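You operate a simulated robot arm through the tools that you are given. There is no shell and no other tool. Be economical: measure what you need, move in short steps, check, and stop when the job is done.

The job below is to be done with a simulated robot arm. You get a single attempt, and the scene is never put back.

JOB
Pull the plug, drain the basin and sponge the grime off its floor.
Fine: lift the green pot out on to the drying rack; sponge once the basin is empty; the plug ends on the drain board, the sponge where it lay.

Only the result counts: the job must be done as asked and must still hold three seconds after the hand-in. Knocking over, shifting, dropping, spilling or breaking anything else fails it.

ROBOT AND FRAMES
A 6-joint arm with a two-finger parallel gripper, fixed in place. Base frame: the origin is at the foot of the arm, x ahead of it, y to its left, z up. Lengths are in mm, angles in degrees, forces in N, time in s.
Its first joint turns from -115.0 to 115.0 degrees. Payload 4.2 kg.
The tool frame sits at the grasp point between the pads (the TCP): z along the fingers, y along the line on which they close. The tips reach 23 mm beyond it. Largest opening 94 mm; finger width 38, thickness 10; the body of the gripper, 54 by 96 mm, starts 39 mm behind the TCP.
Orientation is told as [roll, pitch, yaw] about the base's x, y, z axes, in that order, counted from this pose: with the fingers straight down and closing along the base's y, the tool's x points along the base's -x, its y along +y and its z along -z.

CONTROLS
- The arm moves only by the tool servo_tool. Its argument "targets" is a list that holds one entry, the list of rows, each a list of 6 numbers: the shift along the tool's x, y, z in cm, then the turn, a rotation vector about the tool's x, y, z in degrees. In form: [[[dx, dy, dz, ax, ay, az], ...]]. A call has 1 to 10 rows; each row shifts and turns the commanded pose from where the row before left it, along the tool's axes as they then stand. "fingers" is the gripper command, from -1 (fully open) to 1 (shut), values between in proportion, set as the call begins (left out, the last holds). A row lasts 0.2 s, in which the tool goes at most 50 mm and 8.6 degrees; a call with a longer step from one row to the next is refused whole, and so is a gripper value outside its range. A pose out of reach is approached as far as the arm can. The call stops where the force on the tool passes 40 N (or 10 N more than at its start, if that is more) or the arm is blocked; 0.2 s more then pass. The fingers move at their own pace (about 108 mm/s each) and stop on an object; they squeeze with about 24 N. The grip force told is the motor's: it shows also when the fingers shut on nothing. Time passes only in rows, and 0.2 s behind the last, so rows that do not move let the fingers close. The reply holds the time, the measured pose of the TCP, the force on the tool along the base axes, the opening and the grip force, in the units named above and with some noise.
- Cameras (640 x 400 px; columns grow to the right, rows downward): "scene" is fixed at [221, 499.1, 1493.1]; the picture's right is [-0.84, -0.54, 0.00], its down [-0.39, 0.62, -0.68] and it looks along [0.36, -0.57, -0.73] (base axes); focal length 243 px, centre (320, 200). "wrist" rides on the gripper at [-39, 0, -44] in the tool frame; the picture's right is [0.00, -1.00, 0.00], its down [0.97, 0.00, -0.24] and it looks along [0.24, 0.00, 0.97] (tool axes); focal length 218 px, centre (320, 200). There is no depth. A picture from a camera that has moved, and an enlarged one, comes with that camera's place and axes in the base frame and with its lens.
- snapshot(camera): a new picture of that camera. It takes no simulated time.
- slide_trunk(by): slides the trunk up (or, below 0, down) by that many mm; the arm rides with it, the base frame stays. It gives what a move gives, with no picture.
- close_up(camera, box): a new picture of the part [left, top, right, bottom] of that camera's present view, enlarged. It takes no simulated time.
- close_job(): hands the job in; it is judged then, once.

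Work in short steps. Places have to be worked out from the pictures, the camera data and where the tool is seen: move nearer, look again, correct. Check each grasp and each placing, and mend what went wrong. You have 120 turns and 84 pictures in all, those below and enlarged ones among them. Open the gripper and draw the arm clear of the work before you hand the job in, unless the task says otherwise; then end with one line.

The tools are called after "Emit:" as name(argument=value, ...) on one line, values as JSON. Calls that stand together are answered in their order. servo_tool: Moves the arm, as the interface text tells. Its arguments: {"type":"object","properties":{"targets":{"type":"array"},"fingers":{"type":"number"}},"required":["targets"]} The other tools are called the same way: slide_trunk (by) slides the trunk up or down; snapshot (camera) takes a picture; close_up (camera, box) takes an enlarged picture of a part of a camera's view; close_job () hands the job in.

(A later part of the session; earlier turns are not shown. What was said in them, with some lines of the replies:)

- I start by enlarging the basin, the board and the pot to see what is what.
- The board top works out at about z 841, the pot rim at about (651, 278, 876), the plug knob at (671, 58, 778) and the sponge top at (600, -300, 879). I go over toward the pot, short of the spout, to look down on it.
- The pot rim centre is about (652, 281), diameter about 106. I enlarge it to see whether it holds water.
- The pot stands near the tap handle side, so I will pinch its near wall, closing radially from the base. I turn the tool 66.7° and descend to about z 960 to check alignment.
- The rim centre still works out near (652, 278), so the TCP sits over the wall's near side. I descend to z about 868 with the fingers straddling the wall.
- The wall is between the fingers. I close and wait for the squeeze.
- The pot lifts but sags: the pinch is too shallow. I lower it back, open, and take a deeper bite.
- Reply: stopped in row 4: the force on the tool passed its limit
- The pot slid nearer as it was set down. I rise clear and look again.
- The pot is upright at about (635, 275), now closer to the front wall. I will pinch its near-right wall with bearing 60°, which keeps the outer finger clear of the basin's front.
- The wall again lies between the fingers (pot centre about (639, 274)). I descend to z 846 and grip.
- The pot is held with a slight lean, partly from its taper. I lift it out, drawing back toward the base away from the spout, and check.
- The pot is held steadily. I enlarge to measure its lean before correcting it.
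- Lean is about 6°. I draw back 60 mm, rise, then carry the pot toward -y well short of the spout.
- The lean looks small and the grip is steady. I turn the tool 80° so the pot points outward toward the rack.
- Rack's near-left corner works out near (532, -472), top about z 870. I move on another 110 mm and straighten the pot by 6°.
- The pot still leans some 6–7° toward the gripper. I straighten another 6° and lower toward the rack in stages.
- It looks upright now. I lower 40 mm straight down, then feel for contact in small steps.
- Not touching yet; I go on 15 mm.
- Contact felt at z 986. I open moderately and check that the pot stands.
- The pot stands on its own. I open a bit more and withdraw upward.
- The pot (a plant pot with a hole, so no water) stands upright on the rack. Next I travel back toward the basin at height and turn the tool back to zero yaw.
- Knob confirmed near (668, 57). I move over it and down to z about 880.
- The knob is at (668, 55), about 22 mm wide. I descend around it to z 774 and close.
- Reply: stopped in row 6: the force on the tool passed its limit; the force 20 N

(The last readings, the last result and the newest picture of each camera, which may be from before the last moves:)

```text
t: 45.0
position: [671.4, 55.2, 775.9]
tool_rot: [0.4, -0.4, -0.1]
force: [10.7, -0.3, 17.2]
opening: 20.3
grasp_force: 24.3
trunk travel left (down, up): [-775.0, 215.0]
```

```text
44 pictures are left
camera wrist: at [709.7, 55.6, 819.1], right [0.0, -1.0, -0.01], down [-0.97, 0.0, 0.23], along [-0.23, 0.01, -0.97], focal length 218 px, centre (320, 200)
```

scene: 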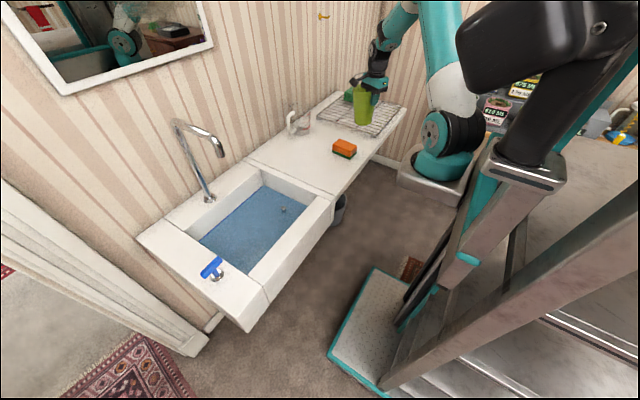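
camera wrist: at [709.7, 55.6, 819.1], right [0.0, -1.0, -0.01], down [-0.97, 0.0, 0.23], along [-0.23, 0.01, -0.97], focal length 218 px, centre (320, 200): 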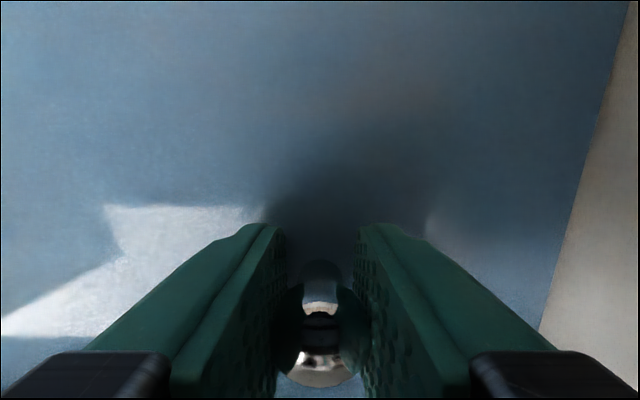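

The tips touch bottom and the knob is gripped (20 mm). I pull straight up slowly.

Emit:
servo_tool(targets=[[[0, 0, -0.4, 0, 0, 0], [0, 0, -0.6, 0, 0, 0], [0, 0, -1.0, 0, 0, 0], [0, 0, -1.0, 0, 0, 0], [0, 0, -1.5, 0, 0, 0], [0, 0, -1.5, 0, 0, 0], [0, 0, 0, 0, 0, 0]]])

Emit:
snapshot(camera="wrist")

Emit:
close_up(camera="scene", box=[190, 130, 340, 270])

```text
t: 46.6
position: [669.4, 56.3, 836.2]
tool_rot: [0.3, -0.2, -0.1]
force: [0.6, -0.1, -0.3]
opening: 20.4
grasp_force: 24.0
trunk travel left (down, up): [-775.0, 215.0]
```

```text
43 pictures are left
camera wrist: at [707.7, 55.6, 879.1], right [0.0, -1.0, -0.01], down [-0.97, 0.0, 0.24], along [-0.24, 0.01, -0.97], focal length 218 px, centre (320, 200)
```

wrist: 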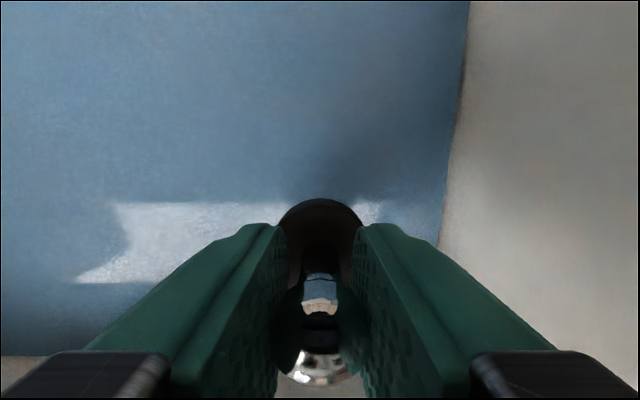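

```text
2.86 times, centred on (265, 200) of scene
camera zoom: at [221.0, 499.1, 1493.1], right [-0.84, -0.54, 0.0], down [-0.39, 0.62, -0.68], along [0.36, -0.57, -0.73], focal length 693 px, centre (477, 200)
```

zoom: 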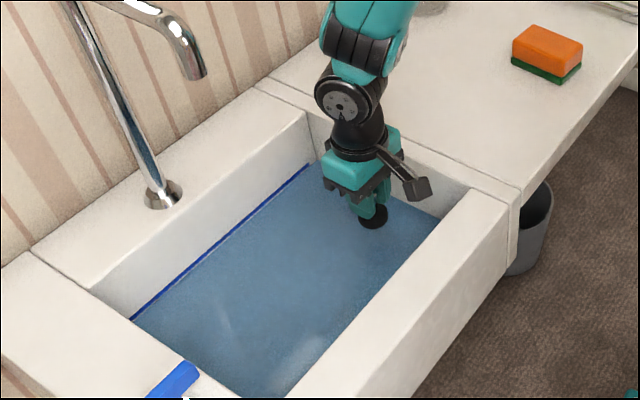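

The plug is out and the water begins to drop. I carry it over to the drain board at about (670, -150).

Emit:
servo_tool(targets=[[[0, 0, -4, 0, 0, 0], [0, 0, -4, 0, 0, 0], [0, -3, -1, 0, 0, 0], [0, -4, 0, 0, 0, 0], [0, -4, 0, 0, 0, 0], [0, -4, 0, 0, 0, 0], [0, -4, 0, 0, 0, 0], [0, -1.6, 0, 0, 0, 0], [0, 0, 0, 0, 0, 0]]])

Emit:
close_up(camera="scene", box=[190, 80, 380, 250])

```text
t: 48.6
position: [670.2, -151.1, 925.0]
tool_rot: [0.3, -0.3, -0.2]
force: [0.8, 1.4, 0.5]
opening: 20.3
grasp_force: 24.2
trunk travel left (down, up): [-775.0, 215.0]
```

```text
2.35 times, centred on (285, 165) of scene
camera zoom: at [221.0, 499.1, 1493.1], right [-0.84, -0.54, 0.0], down [-0.39, 0.62, -0.68], along [0.36, -0.57, -0.73], focal length 571 px, centre (402, 282)
```

zoom: 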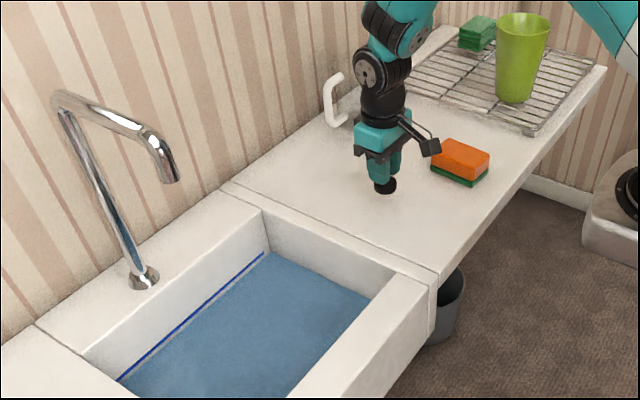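

Water is dropping. I lower the plug in small steps to feel the board.

Emit:
servo_tool(targets=[[[0, 0, 2, 0, 0, 0], [0, 0, 1.5, 0, 0, 0], [0, 0, 0, 0, 0, 0]]])

Emit:
servo_tool(targets=[[[0, 0, 0.4, 0, 0, 0], [0, 0, 0.4, 0, 0, 0], [0, 0, 0, 0, 0, 0]]])

Emit:
servo_tool(targets=[[[0, 0, 0.4, 0, 0, 0], [0, 0, 0, 0, 0, 0]]])

Emit:
close_up(camera="scene", box=[270, 90, 360, 170])

```text
t: 49.4
position: [670.0, -152.0, 891.9]
tool_rot: [0.2, -0.6, -0.1]
force: [-1.9, 0.6, 39.2]
opening: 20.8
grasp_force: 23.9
trunk travel left (down, up): [-775.0, 215.0]
```

```text
t: 49.9
position: [669.9, -151.0, 887.6]
tool_rot: [0.3, -0.6, -0.1]
force: [-10.2, 0.4, 28.6]
opening: 20.5
grasp_force: 23.6
trunk travel left (down, up): [-775.0, 215.0]
stopped in row 2: the force on the tool passed its limit (the readings are from after the stop); the commanded pose is now the measured one
```

```text
t: 50.2
position: [670.4, -151.8, 887.1]
tool_rot: [0.3, -0.6, -0.3]
force: [-10.2, 0.3, 23.6]
opening: 20.6
grasp_force: 24.1
trunk travel left (down, up): [-775.0, 215.0]
stopped in row 1: the force on the tool passed its limit (the readings are from after the stop); the commanded pose is now the measured one
```

```text
5.00 times, centred on (315, 130) of scene
camera zoom: at [221.0, 499.1, 1493.1], right [-0.84, -0.54, 0.0], down [-0.39, 0.62, -0.68], along [0.36, -0.57, -0.73], focal length 1213 px, centre (345, 550)
```

zoom: 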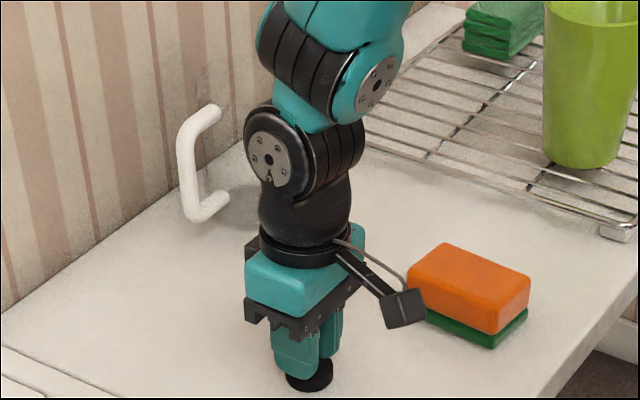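

The plug rests on the board. I open and rise.

Emit:
servo_tool(targets=[[[0, 0, 0, 0, 0, 0], [0, 0, 0, 0, 0, 0], [0, 0, -2, 0, 0, 0], [0, 0, -4, 0, 0, 0], [0, 0, -4, 0, 0, 0], [0, 0, -4, 0, 0, 0], [0, 0, 0, 0, 0, 0]]], fingers=0)

Emit:
snapshot(camera="wrist")

Emit:
close_up(camera="scene", box=[160, 100, 380, 280])

```text
t: 51.8
position: [670.0, -150.2, 1027.5]
tool_rot: [0.2, -0.6, -0.1]
force: [0.4, -0.1, 0.4]
opening: 47.3
grasp_force: 0.0
trunk travel left (down, up): [-775.0, 215.0]
```

```text
39 pictures are left
camera wrist: at [708.4, -150.4, 1069.5], right [0.0, -1.0, 0.0], down [-0.97, 0.0, 0.23], along [-0.23, 0.01, -0.97], focal length 218 px, centre (320, 200)
```

wrist: 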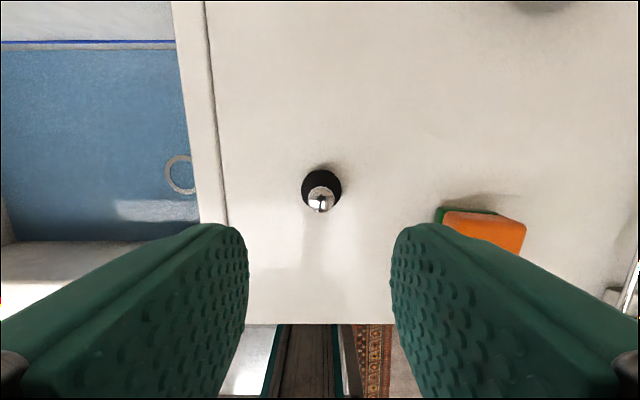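

```text
2.22 times, centred on (270, 190) of scene
camera zoom: at [221.0, 499.1, 1493.1], right [-0.84, -0.54, 0.0], down [-0.39, 0.62, -0.68], along [0.36, -0.57, -0.73], focal length 539 px, centre (431, 222)
```

zoom: 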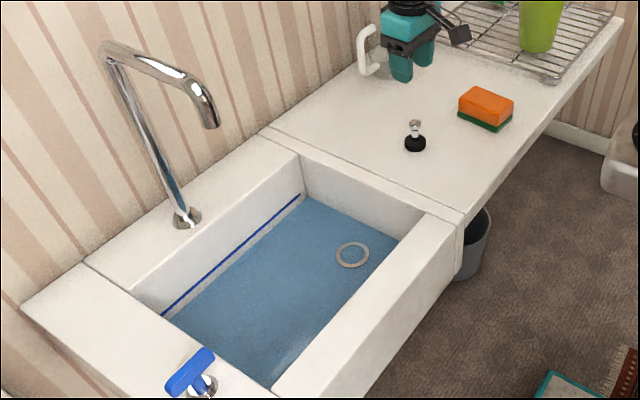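

The plug stands on the board; the drain ring shows and the water is falling. Meanwhile I go over the sponge to measure its exact pose.

Emit:
servo_tool(targets=[[[1.75, -3.75, 0, 0, 0, 0], [1.75, -3.75, 0, 0, 0, 0], [1.75, -3.75, 0, 0, 0, 0], [1.75, -3.75, 0, 0, 0, 0], [0, 0, 0, 0, 0, 0], [0, 0, 0, 0, 0, 0]]], fingers=-1)

Emit:
snapshot(camera="wrist")

Emit:
close_up(camera="scene", box=[310, 120, 380, 170])

```text
t: 53.2
position: [601.6, -302.6, 1023.5]
tool_rot: [0.4, -0.6, -0.1]
force: [-0.6, 1.1, -0.2]
opening: 94.3
grasp_force: 0.0
trunk travel left (down, up): [-775.0, 215.0]
```

```text
37 pictures are left
camera wrist: at [640.1, -302.1, 1067.3], right [0.0, -1.0, 0.0], down [-0.97, 0.0, 0.23], along [-0.23, 0.01, -0.97], focal length 218 px, centre (320, 200)
```

wrist: 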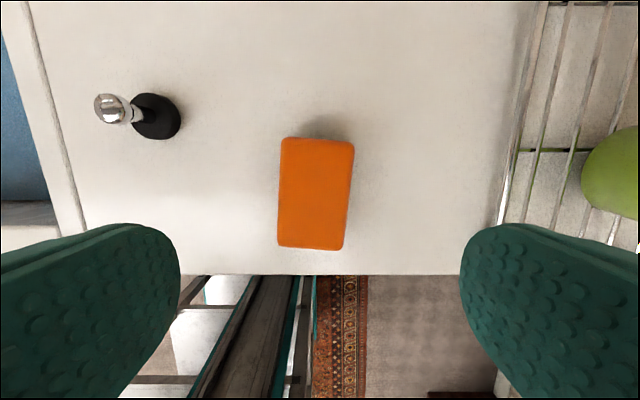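

```text
8.00 times, centred on (345, 145) of scene
camera zoom: at [221.0, 499.1, 1493.1], right [-0.84, -0.54, 0.0], down [-0.39, 0.62, -0.68], along [0.36, -0.57, -0.73], focal length 1941 px, centre (120, 640)
```

zoom: 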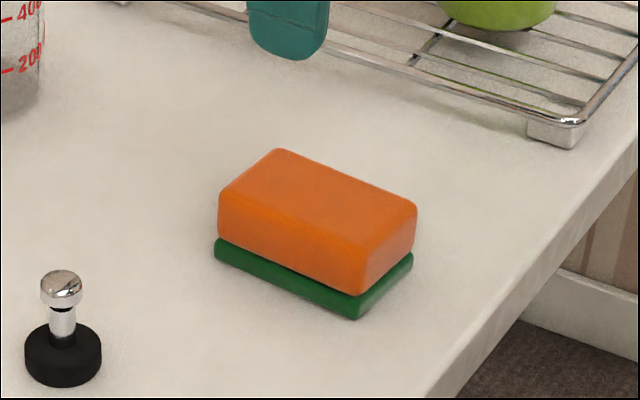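

Sponge centre is (598.5, -295.5), yaw about -4°, roughly 62 × 97 mm, top near z 879. I check how far the basin has drained while waiting a little.

Emit:
servo_tool(targets=[[[0, 0, 0, 0, 0, 2], [0, 0, 0, 0, 0, 2], [0, 0, 0, 0, 0, 0], [0, 0, 0, 0, 0, 0], [0, 0, 0, 0, 0, 0], [0, 0, 0, 0, 0, 0], [0, 0, 0, 0, 0, 0], [0, 0, 0, 0, 0, 0], [0, 0, 0, 0, 0, 0], [0, 0, 0, 0, 0, 0]]])

Emit:
servo_tool(targets=[[[0, 0, 0, 0, 0, 0], [0, 0, 0, 0, 0, 0], [0, 0, 0, 0, 0, 0], [0, 0, 0, 0, 0, 0], [0, 0, 0, 0, 0, 0], [0, 0, 0, 0, 0, 0], [0, 0, 0, 0, 0, 0], [0, 0, 0, 0, 0, 0], [0, 0, 0, 0, 0, 0], [0, 0, 0, 0, 0, 0]]])

Emit:
servo_tool(targets=[[[0, 0, 0, 0, 0, 0], [0, 0, 0, 0, 0, 0], [0, 0, 0, 0, 0, 0], [0, 0, 0, 0, 0, 0], [0, 0, 0, 0, 0, 0], [0, 0, 0, 0, 0, 0], [0, 0, 0, 0, 0, 0], [0, 0, 0, 0, 0, 0], [0, 0, 0, 0, 0, 0], [0, 0, 0, 0, 0, 0]]])

Emit:
close_up(camera="scene", box=[180, 160, 340, 290])

```text
t: 55.4
position: [600.4, -302.7, 1024.0]
tool_rot: [0.2, -0.6, -4.0]
force: [0.1, -1.1, 0.8]
opening: 93.9
grasp_force: 0.1
trunk travel left (down, up): [-775.0, 215.0]
```

```text
t: 57.6
position: [601.8, -302.0, 1024.5]
tool_rot: [0.3, -0.5, -4.0]
force: [-0.4, 0.4, 0.7]
opening: 94.0
grasp_force: 0.1
trunk travel left (down, up): [-775.0, 215.0]
```

```text
t: 59.8
position: [600.5, -302.4, 1024.5]
tool_rot: [0.3, -0.6, -4.1]
force: [0.4, -0.7, -0.7]
opening: 93.7
grasp_force: 0.0
trunk travel left (down, up): [-775.0, 215.0]
```

```text
3.08 times, centred on (260, 225) of scene
camera zoom: at [221.0, 499.1, 1493.1], right [-0.84, -0.54, 0.0], down [-0.39, 0.62, -0.68], along [0.36, -0.57, -0.73], focal length 746 px, centre (505, 123)
```

zoom: 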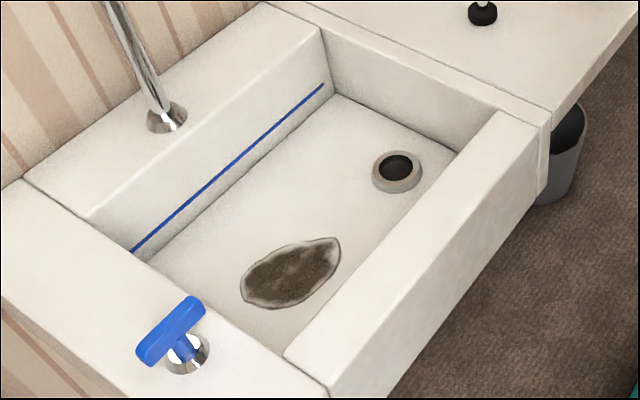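

The basin is empty; one grime patch spans about x 640–725, y 175–300, and the floor is at about z 730. I descend on the sponge and grip it.

Emit:
servo_tool(targets=[[[0.2, 0.7, 3, 0, 0, 0], [0, 0, 4, 0, 0, 0], [0, 0, 4, 0, 0, 0], [0, 0, 2.5, 0, 0, 0], [0, 0, 1.3, 0, 0, 0], [0, 0, 0, 0, 0, 0]]])

Emit:
snapshot(camera="wrist")

Emit:
close_up(camera="scene", box=[310, 110, 380, 170])

```text
t: 61.2
position: [599.9, -295.7, 878.2]
tool_rot: [0.3, -0.7, -4.1]
force: [-0.1, 0.3, -0.6]
opening: 94.0
grasp_force: 0.1
trunk travel left (down, up): [-775.0, 215.0]
```

```text
34 pictures are left
camera wrist: at [637.4, -297.5, 919.9], right [-0.07, -1.0, -0.01], down [-0.97, 0.07, 0.23], along [-0.23, 0.02, -0.97], focal length 218 px, centre (320, 200)
```

wrist: 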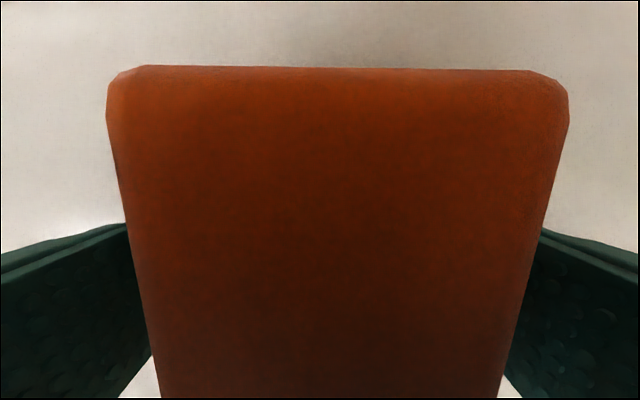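

```text
6.67 times, centred on (345, 140) of scene
camera zoom: at [221.0, 499.1, 1493.1], right [-0.84, -0.54, 0.0], down [-0.39, 0.62, -0.68], along [0.36, -0.57, -0.73], focal length 1617 px, centre (153, 600)
```

zoom: 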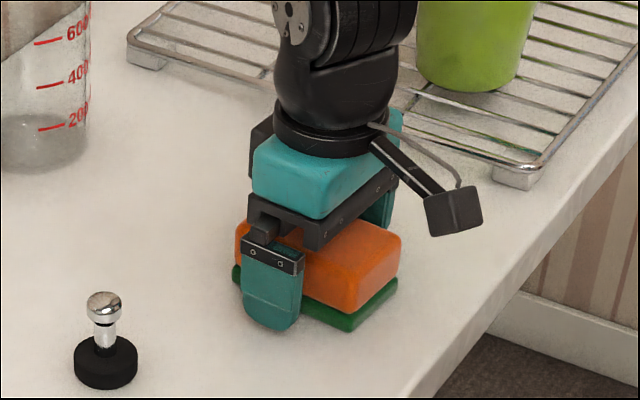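

The fingers straddle the sponge evenly. I close and lift a little.

Emit:
servo_tool(targets=[[[0, 0, 0, 0, 0, 0], [0, 0, 0, 0, 0, 0], [0, 0, 0, 0, 0, 0]]], fingers=1)

Emit:
servo_tool(targets=[[[0, 0, -1, 0, 0, 0], [0, 0, -3, 0, 0, 0], [0, 0, -4, 0, 0, 0], [0, 0, -3, 0, 0, 0], [0, 0, 0, 0, 0, 0]]])

Emit:
close_up(camera="scene", box=[290, 70, 400, 170])

```text
t: 62.0
position: [599.7, -295.8, 877.1]
tool_rot: [0.3, -0.6, -4.1]
force: [0.3, -0.2, 0.3]
opening: 59.4
grasp_force: 23.8
trunk travel left (down, up): [-775.0, 215.0]
```

```text
t: 63.2
position: [598.7, -293.8, 987.0]
tool_rot: [0.3, -0.6, -4.1]
force: [0.2, 0.1, -0.8]
opening: 59.7
grasp_force: 23.9
trunk travel left (down, up): [-775.0, 215.0]
```

```text
4.00 times, centred on (345, 120) of scene
camera zoom: at [221.0, 499.1, 1493.1], right [-0.84, -0.54, 0.0], down [-0.39, 0.62, -0.68], along [0.36, -0.57, -0.73], focal length 970 px, centre (220, 520)
```

zoom: 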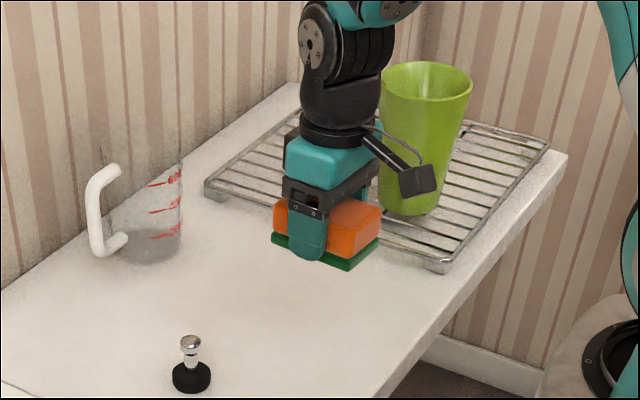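

The sponge is held (released pose to restore: (599.7, -295.8, 877), yaw -4). I carry it over the basin at x about 618, short of the spout.

Emit:
servo_tool(targets=[[[0.14, 2.2, 0, 0, 0, 0], [0.14, 4.5, 0, 0, 0, 0], [0.14, 4.7, 0, 0, 0, 0], [0.14, 4.7, 0, 0, 0, 0], [0.14, 4.7, 0, 0, 0, 0], [0.14, 4.7, 0, 0, 0, 0], [0.14, 4.7, 0, 0, 0, 0], [0.14, 4.7, 0, 0, 0, 0], [0.14, 4.7, 0, 0, 0, 0], [0.14, 4.7, 0, 0, 0, 0]]])

Emit:
servo_tool(targets=[[[0.15, 4.4, 0, 0, 0, 0], [0.15, 4.2, 0, 0, 0, 0], [0, 0, 4, 0, 0, 0], [0, 0, 4, 0, 0, 0], [0, 0, 4, 0, 0, 0], [0, 0, 0, 0, 0, 0]]])

Emit:
snapshot(camera="wrist")

Emit:
close_up(camera="scene", box=[140, 60, 340, 300])

```text
t: 65.4
position: [617.8, 146.1, 989.3]
tool_rot: [0.2, -0.4, -4.4]
force: [-0.2, -0.5, 0.7]
opening: 59.5
grasp_force: 24.2
trunk travel left (down, up): [-775.0, 215.0]
```

```text
t: 66.8
position: [621.0, 235.2, 869.8]
tool_rot: [0.3, -0.6, -4.2]
force: [0.1, 0.3, -0.4]
opening: 59.6
grasp_force: 23.8
trunk travel left (down, up): [-775.0, 215.0]
```

```text
31 pictures are left
camera wrist: at [657.4, 232.9, 912.1], right [-0.07, -1.0, -0.01], down [-0.97, 0.07, 0.23], along [-0.23, 0.02, -0.97], focal length 218 px, centre (320, 200)
```

wrist: 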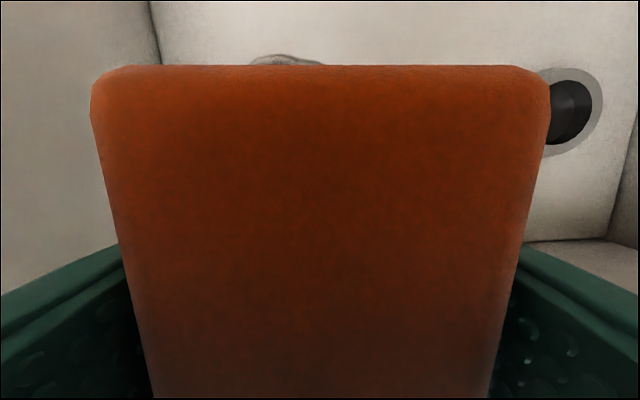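

```text
1.67 times, centred on (240, 180) of scene
camera zoom: at [221.0, 499.1, 1493.1], right [-0.84, -0.54, 0.0], down [-0.39, 0.62, -0.68], along [0.36, -0.57, -0.73], focal length 404 px, centre (453, 233)
```

zoom: 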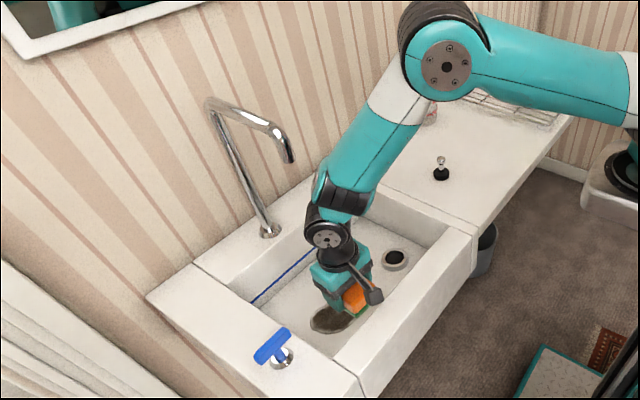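

The way is clear; grime's far edge is at x about 722. I descend to z 785, move in to x 680, and lower until the sponge touches the floor.

Emit:
servo_tool(targets=[[[0, 0, 3, 0, 0, 0], [0, 0, 3, 0, 0, 0], [0, 0, 2.4, 0, 0, 0], [-2, 0, 0, 0, 0, 0], [-2, 0, 0, 0, 0, 0], [-2, -0.5, 0, 0, 0, 0], [0, 0, 0, 0, 0, 0]]])

Emit:
servo_tool(targets=[[[0, 0, 0.6, 0, 0, 0], [0, 0, 0.5, 0, 0, 0], [0, 0, 0.3, 0, 0, 0], [0, 0, 0.3, 0, 0, 0], [0, 0, 0.2, 0, 0, 0], [0, 0, 0, 0, 0, 0]]])

Emit:
close_up(camera="scene", box=[140, 60, 340, 300])

```text
t: 68.4
position: [683.1, 224.4, 785.4]
tool_rot: [0.3, -0.6, -4.2]
force: [-0.3, 1.1, -1.1]
opening: 59.5
grasp_force: 23.5
trunk travel left (down, up): [-775.0, 215.0]
```

```text
t: 69.8
position: [682.4, 225.3, 767.7]
tool_rot: [0.3, -0.6, -4.0]
force: [-1.2, 0.0, -1.1]
opening: 59.7
grasp_force: 24.2
trunk travel left (down, up): [-775.0, 215.0]
```

```text
1.67 times, centred on (240, 180) of scene
camera zoom: at [221.0, 499.1, 1493.1], right [-0.84, -0.54, 0.0], down [-0.39, 0.62, -0.68], along [0.36, -0.57, -0.73], focal length 404 px, centre (453, 233)
```

zoom: 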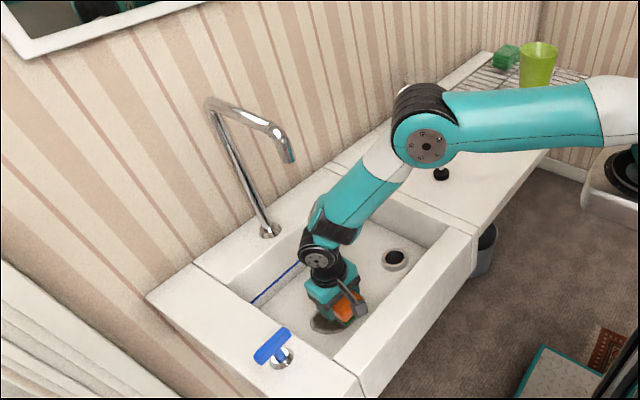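

No contact yet. I go down in 2 mm steps to find the floor.

Emit:
servo_tool(targets=[[[0, 0, 0.2, 0, 0, 0], [0, 0, 0.1, 0, 0, 0], [0, 0, 0, 0, 0, 0]]])

Emit:
servo_tool(targets=[[[0, 0, 0.2, 0, 0, 0], [0, 0, 0.1, 0, 0, 0], [0, 0, 0, 0, 0, 0]]])

```text
t: 70.6
position: [680.0, 227.2, 764.5]
tool_rot: [0.3, -0.6, -4.0]
force: [-0.8, -0.2, -0.7]
opening: 59.6
grasp_force: 24.3
trunk travel left (down, up): [-775.0, 215.0]
```

```text
t: 71.4
position: [682.5, 224.8, 760.9]
tool_rot: [0.3, -0.6, -4.1]
force: [0.0, 0.9, -1.1]
opening: 59.6
grasp_force: 23.7
trunk travel left (down, up): [-775.0, 215.0]
```

Still free; I continue down slowly.

Emit:
servo_tool(targets=[[[0, 0, 0.2, 0, 0, 0], [0, 0, 0.2, 0, 0, 0], [0, 0, 0, 0, 0, 0]]])

Emit:
servo_tool(targets=[[[0, 0, 0.2, 0, 0, 0], [0, 0, 0.2, 0, 0, 0], [0, 0, 0, 0, 0, 0]]])

Emit:
snapshot(camera="wrist")

```text
t: 72.2
position: [681.4, 226.1, 757.3]
tool_rot: [0.3, -0.6, -4.2]
force: [-1.5, -0.7, 7.6]
opening: 59.4
grasp_force: 24.2
trunk travel left (down, up): [-775.0, 215.0]
```

```text
t: 73.0
position: [681.6, 226.3, 756.0]
tool_rot: [0.5, -0.8, -4.2]
force: [-0.2, -6.0, 35.3]
opening: 59.8
grasp_force: 24.1
trunk travel left (down, up): [-775.0, 215.0]
```

```text
28 pictures are left
camera wrist: at [720.1, 223.8, 798.0], right [-0.07, -1.0, -0.01], down [-0.97, 0.07, 0.23], along [-0.23, 0.02, -0.97], focal length 218 px, centre (320, 200)
```

wrist: 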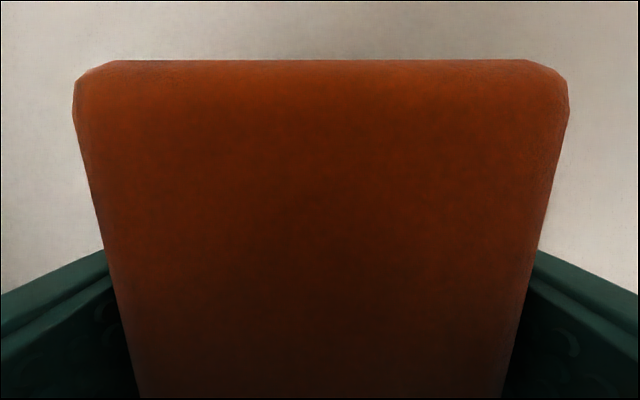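

Floor contact is at z about 757 (35 N now). I ease up 2.5 mm and wipe along y across the grime.

Emit:
servo_tool(targets=[[[0, 0, -0.25, 0, 0, 0], [0, 1.5, 0, 0, 0, 0], [0, 1.5, 0, 0, 0, 0], [0, 1.5, 0, 0, 0, 0], [0, 1.5, 0, 0, 0, 0], [0, 0, 0, 0, 0, 0]]])

Emit:
servo_tool(targets=[[[0, -2, 0, 0, 0, 0], [0, -2, 0, 0, 0, 0], [0, -2, 0, 0, 0, 0], [0, -2, 0, 0, 0, 0], [0, -2, 0, 0, 0, 0], [0, -2, 0, 0, 0, 0], [0, 0, 0, 0, 0, 0]]])

Emit:
close_up(camera="scene", box=[180, 160, 340, 290])

```text
t: 74.4
position: [684.3, 286.1, 754.3]
tool_rot: [0.3, -0.5, -4.1]
force: [-1.1, -3.6, 12.4]
opening: 59.4
grasp_force: 23.7
trunk travel left (down, up): [-775.0, 215.0]
```

```text
t: 76.0
position: [677.4, 165.1, 754.4]
tool_rot: [0.3, -0.8, -4.0]
force: [0.9, 7.4, 20.6]
opening: 59.7
grasp_force: 24.0
trunk travel left (down, up): [-775.0, 215.0]
```

```text
3.08 times, centred on (260, 225) of scene
camera zoom: at [221.0, 499.1, 1493.1], right [-0.84, -0.54, 0.0], down [-0.39, 0.62, -0.68], along [0.36, -0.57, -0.73], focal length 746 px, centre (505, 123)
```

zoom: 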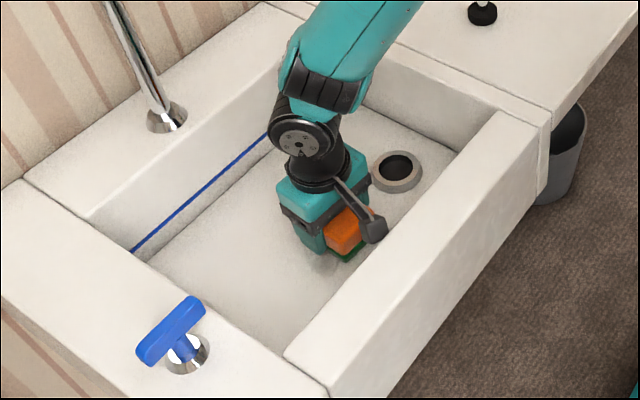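

The visible floor is already clean. I do two more offset passes to be sure of the edges.

Emit:
servo_tool(targets=[[[-1.8, 0, 0, 0, 0, 0], [0, 2, 0, 0, 0, 0], [0, 2, 0, 0, 0, 0], [0, 2, 0, 0, 0, 0], [0, 2, 0, 0, 0, 0], [0, 2, 0, 0, 0, 0], [0, 1.8, 0, 0, 0, 0], [0, 0, 0, 0, 0, 0]]])

Emit:
servo_tool(targets=[[[1.7, 0, 0, 0, 0, 0], [1.8, 0, 0, 0, 0, 0], [0, -2, 0, 0, 0, 0], [0, -2, 0, 0, 0, 0], [0, -2, 0, 0, 0, 0], [0, -2, 0, 0, 0, 0], [0, -2, 0, 0, 0, 0], [0, -1.5, 0, 0, 0, 0], [0, 0, 0, 0, 0, 0]]])

```text
t: 77.8
position: [702.7, 282.4, 754.4]
tool_rot: [0.3, -0.6, -4.1]
force: [-1.0, -4.6, 9.6]
opening: 59.5
grasp_force: 23.9
trunk travel left (down, up): [-775.0, 215.0]
```

```text
t: 78.5
position: [677.3, 282.4, 758.1]
tool_rot: [1.1, -1.5, -5.2]
force: [10.7, 0.1, -2.7]
opening: 59.6
grasp_force: 24.0
trunk travel left (down, up): [-775.0, 215.0]
stopped in row 3: the force on the tool passed its limit (the readings are from after the stop); the commanded pose is now the measured one
```

Something snagged while moving back in x. I look before going on.

Emit:
snapshot(camera="wrist")

Emit:
close_up(camera="scene", box=[160, 160, 320, 300])

```text
26 pictures are left
camera wrist: at [713.8, 278.5, 801.9], right [-0.09, -1.0, -0.02], down [-0.97, 0.08, 0.21], along [-0.21, 0.04, -0.98], focal length 218 px, centre (320, 200)
```

wrist: 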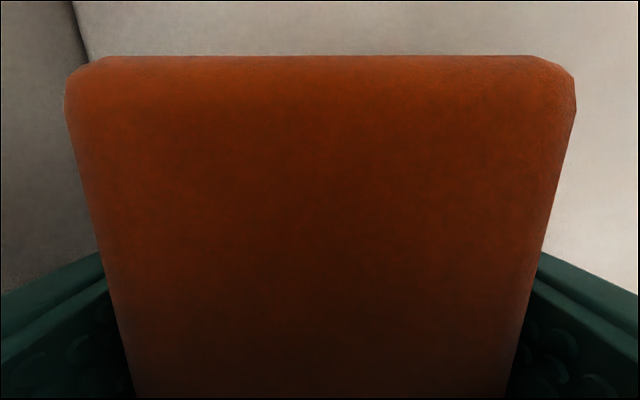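

```text
2.86 times, centred on (240, 230) of scene
camera zoom: at [221.0, 499.1, 1493.1], right [-0.84, -0.54, 0.0], down [-0.39, 0.62, -0.68], along [0.36, -0.57, -0.73], focal length 693 px, centre (549, 114)
```

zoom: 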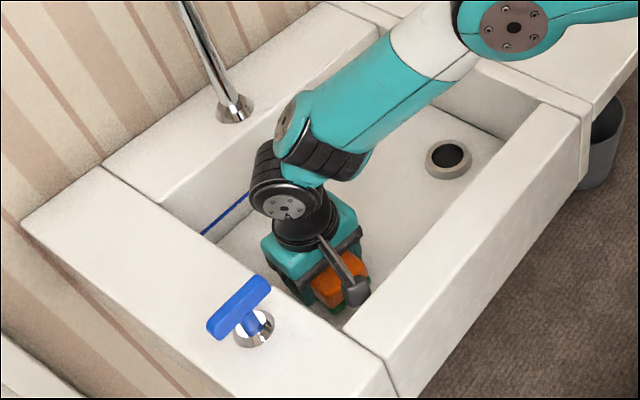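

Likely just stick-slip of the sponge. I raise it slightly, draw back to x 620 and rise out to inspect the floor.

Emit:
servo_tool(targets=[[[0, 0, -1.5, 0, 0, 0], [0, 0, -1.5, 0, 0, 0], [2, -1, 0, 0, 0, 0], [2, -2, 0, 0, 0, 0], [1.6, -2, 0, 0, 0, 0], [0, 0, -4, 0, 0, 0], [0, 0, -4, 0, 0, 0], [0, 0, -4, 0, 0, 0], [0, 0, -4, 0, 0, 0], [0, 0, 0, 0, 0, 0]]])

Emit:
servo_tool(targets=[[[0, -4, -1, 0, 0, 0], [0, -4.5, 0, 0, 0, 0], [0, -4.5, 0, 0, 0, 0], [0, -4.5, 0, 0, 0, 0], [0, -4.5, 0, 0, 0, 0], [0, 0, 0, 0, 0, 0]]])

Emit:
close_up(camera="scene", box=[160, 140, 340, 300])

```text
t: 80.7
position: [607.4, 234.9, 946.6]
tool_rot: [0.9, -1.4, -5.1]
force: [-0.5, 0.1, -0.7]
opening: 59.7
grasp_force: 24.0
trunk travel left (down, up): [-775.0, 215.0]
```

```text
t: 82.1
position: [589.7, 14.2, 952.4]
tool_rot: [0.9, -1.5, -5.1]
force: [0.2, -0.1, -1.7]
opening: 59.7
grasp_force: 23.4
trunk travel left (down, up): [-775.0, 215.0]
```

```text
2.50 times, centred on (250, 220) of scene
camera zoom: at [221.0, 499.1, 1493.1], right [-0.84, -0.54, 0.0], down [-0.39, 0.62, -0.68], along [0.36, -0.57, -0.73], focal length 606 px, centre (495, 150)
```

zoom: 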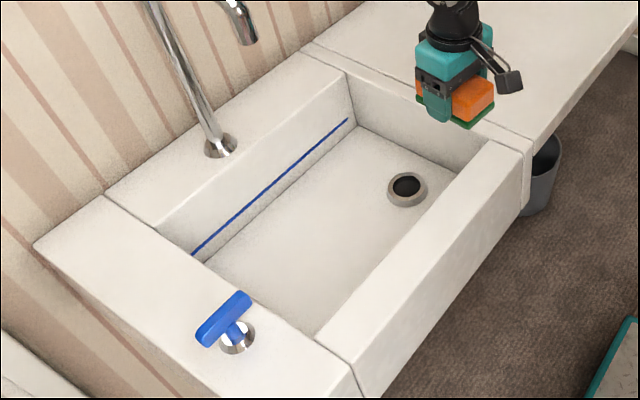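

The basin floor is clean. I level the tool again and carry the sponge back over its original place.

Emit:
servo_tool(targets=[[[0, 0, -3, 0.6, 0.9, -1.0], [-0.45, -4.41, -0.3, 0, 0, 0], [-0.45, -4.41, 0, 0, 0, 0], [-0.45, -4.41, 0, 0, 0, 0], [-0.45, -4.41, 0, 0, 0, 0], [-0.45, -4.41, 0, 0, 0, 0], [-0.45, -4.41, 0, 0, 0, 0], [-0.45, -4.41, 0, 0, 0, 0], [0, 0, 0, 0, 0, 0]]])

Emit:
snapshot(camera="wrist")

Emit:
close_up(camera="scene", box=[290, 70, 400, 170])

```text
t: 84.1
position: [598.2, -296.2, 984.1]
tool_rot: [0.4, -0.7, -4.0]
force: [-0.3, 0.7, -0.8]
opening: 59.7
grasp_force: 24.0
trunk travel left (down, up): [-775.0, 215.0]
```

```text
23 pictures are left
camera wrist: at [636.7, -297.6, 1027.2], right [-0.07, -1.0, 0.0], down [-0.97, 0.07, 0.23], along [-0.23, 0.02, -0.97], focal length 218 px, centre (320, 200)
```

wrist: 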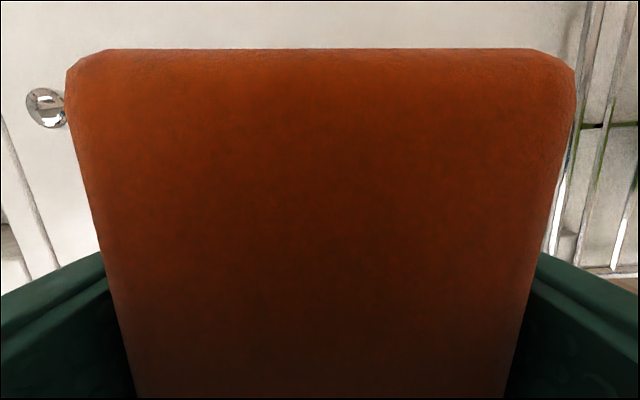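

```text
4.00 times, centred on (345, 120) of scene
camera zoom: at [221.0, 499.1, 1493.1], right [-0.84, -0.54, 0.0], down [-0.39, 0.62, -0.68], along [0.36, -0.57, -0.73], focal length 970 px, centre (220, 520)
```

zoom: 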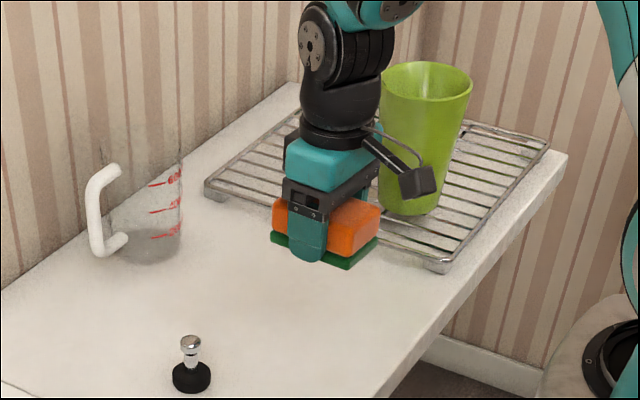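

The sponge shifted only about 1 mm in the grip and rides about 3 mm higher. I lower it straight onto its place.

Emit:
servo_tool(targets=[[[0, 0, 4, 0, 0, 0], [0, 0, 3.5, 0, 0, 0], [0, 0, 2.2, 0, 0, 0], [0, 0, 0.8, 0, 0, 0], [0, 0, 0, 0, 0, 0]]])

Emit:
servo_tool(targets=[[[0, 0, 0.2, 0, 0, 0], [0, 0, 0.1, 0, 0, 0], [0, 0, 0, 0, 0, 0]]])

```text
t: 85.3
position: [600.9, -295.7, 877.3]
tool_rot: [0.3, -0.6, -4.1]
force: [-1.5, 0.6, -0.1]
opening: 59.5
grasp_force: 24.5
trunk travel left (down, up): [-775.0, 215.0]
```

```text
t: 86.1
position: [600.0, -294.4, 876.0]
tool_rot: [0.3, -0.6, -4.1]
force: [-0.6, 0.2, 0.0]
opening: 59.9
grasp_force: 23.5
trunk travel left (down, up): [-775.0, 215.0]
```

No contact yet; a bit lower.

Emit:
servo_tool(targets=[[[0, 0, 0.15, 0, 0, 0], [0, 0, 0, 0, 0, 0]]])

Emit:
servo_tool(targets=[[[0, 0, 0.15, 0, 0, 0], [0, 0, 0, 0, 0, 0]]])

Emit:
servo_tool(targets=[[[0, 0, 0.1, 0, 0, 0], [0, 0, 0, 0, 0, 0]]])

```text
t: 86.7
position: [600.7, -295.4, 875.6]
tool_rot: [0.2, -0.6, -4.0]
force: [-0.7, -0.6, 3.5]
opening: 59.5
grasp_force: 24.4
trunk travel left (down, up): [-775.0, 215.0]
```

```text
t: 87.3
position: [600.9, -293.8, 874.2]
tool_rot: [0.2, -0.6, -4.1]
force: [-3.2, 0.2, 28.7]
opening: 59.3
grasp_force: 24.2
trunk travel left (down, up): [-775.0, 215.0]
```

```text
t: 87.9
position: [600.3, -294.2, 873.7]
tool_rot: [0.2, -0.8, -4.0]
force: [2.6, 1.8, 33.9]
opening: 60.0
grasp_force: 23.8
trunk travel left (down, up): [-775.0, 215.0]
```

Firm contact. I ease up 2 mm, open, and rise clear.

Emit:
servo_tool(targets=[[[0, 0, -0.3, 0, 0, 0], [0, 0, 0, 0, 0, 0]]])

Emit:
servo_tool(targets=[[[0, 0, 0, 0, 0, 0], [0, 0, 0, 0, 0, 0], [0, 0, -1, 0, 0, 0], [0, 0, -3, 0, 0, 0], [0, 0, -4, 0, 0, 0], [0, 0, -4, 0, 0, 0], [0, 0, -3, 0, 0, 0], [0, 0, 0, 0, 0, 0]]], fingers=-1)

Emit:
snapshot(camera="wrist")

Emit:
close_up(camera="scene", box=[310, 120, 380, 170])

```text
t: 88.5
position: [597.8, -294.2, 873.9]
tool_rot: [0.5, -0.4, -4.1]
force: [1.3, -0.6, 3.1]
opening: 59.7
grasp_force: 23.9
trunk travel left (down, up): [-775.0, 215.0]
```

```text
t: 90.3
position: [600.1, -295.2, 1025.3]
tool_rot: [0.3, -0.5, -4.0]
force: [-0.1, 0.1, -0.4]
opening: 94.2
grasp_force: 0.1
trunk travel left (down, up): [-775.0, 215.0]
```

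```text
21 pictures are left
camera wrist: at [639.0, -297.3, 1067.8], right [-0.07, -1.0, -0.01], down [-0.97, 0.07, 0.23], along [-0.23, 0.02, -0.97], focal length 218 px, centre (320, 200)
```

wrist: 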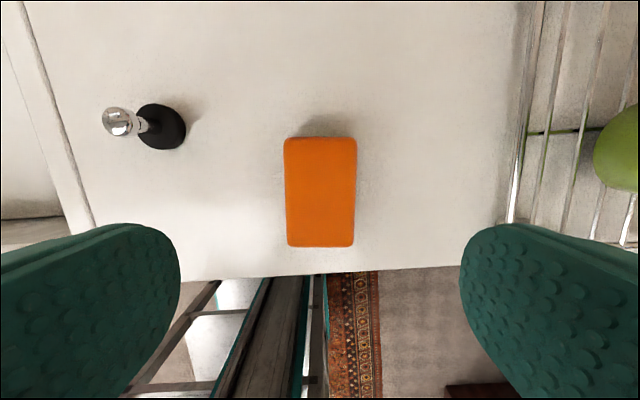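

```text
8.00 times, centred on (345, 145) of scene
camera zoom: at [221.0, 499.1, 1493.1], right [-0.84, -0.54, 0.0], down [-0.39, 0.62, -0.68], along [0.36, -0.57, -0.73], focal length 1941 px, centre (120, 640)
```

zoom: 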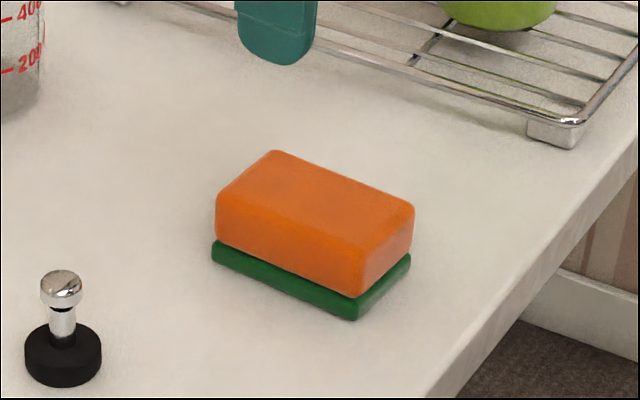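

The sponge is back within a millimetre or two, and the plug is undisturbed. I go up and over the basin for a final check of its floor.

Emit:
servo_tool(targets=[[[0, 0, -4.5, 0, 0, 0], [0, 0, -4.5, 0, 0, 0], [0, 4.7, -1, 0, 0, 0], [0, 4.7, 0, 0, 0, 0], [0, 4.7, 0, 0, 0, 0], [0, 4.7, 0, 0, 0, 0], [0, 4.7, 0, 0, 0, 0], [0, 4.7, 0, 0, 0, 0], [0, 4.7, 0, 0, 0, 0], [0, 4.7, 0, 0, 0, 0]]])

Emit:
close_up(camera="wrist", box=[0, 0, 400, 250])

Emit:
snapshot(camera="scene")

Emit:
close_up(camera="scene", box=[160, 140, 340, 300])

```text
t: 92.5
position: [624.5, 81.2, 1128.0]
tool_rot: [0.3, -0.4, -4.2]
force: [0.6, -0.7, -0.1]
opening: 94.1
grasp_force: 0.0
trunk travel left (down, up): [-775.0, 215.0]
```

```text
1.60 times, centred on (200, 125) of wrist
camera zoom: at [662.3, 79.7, 1170.0], right [-0.07, -1.0, 0.0], down [-0.97, 0.07, 0.23], along [-0.23, 0.02, -0.97], focal length 349 px, centre (512, 320)
```

zoom: 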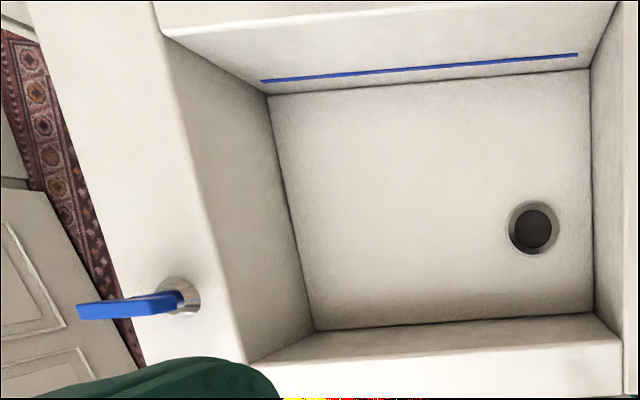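

```text
18 pictures are left
```

scene: 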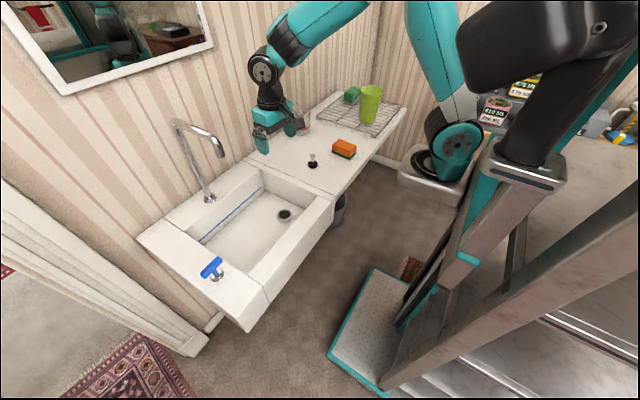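

```text
2.50 times, centred on (250, 220) of scene
camera zoom: at [221.0, 499.1, 1493.1], right [-0.84, -0.54, 0.0], down [-0.39, 0.62, -0.68], along [0.36, -0.57, -0.73], focal length 606 px, centre (495, 150)
```

zoom: 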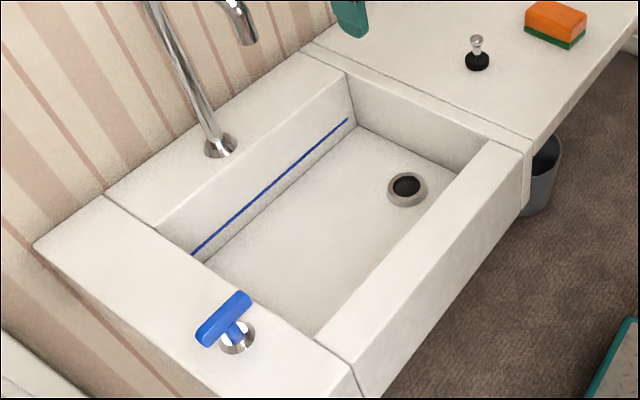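

The basin is empty and clean. The pot is on the rack, the plug on the drain board, the sponge back in place, and the arm is clear with its gripper open. I hand the job in.

Emit:
close_job()

```text
The job is handed in.
```

The job is done and handed in: the basin is drained and its floor sponged clean, the green pot stands on the drying rack, the plug is on the drain board, and the sponge is back where it lay.
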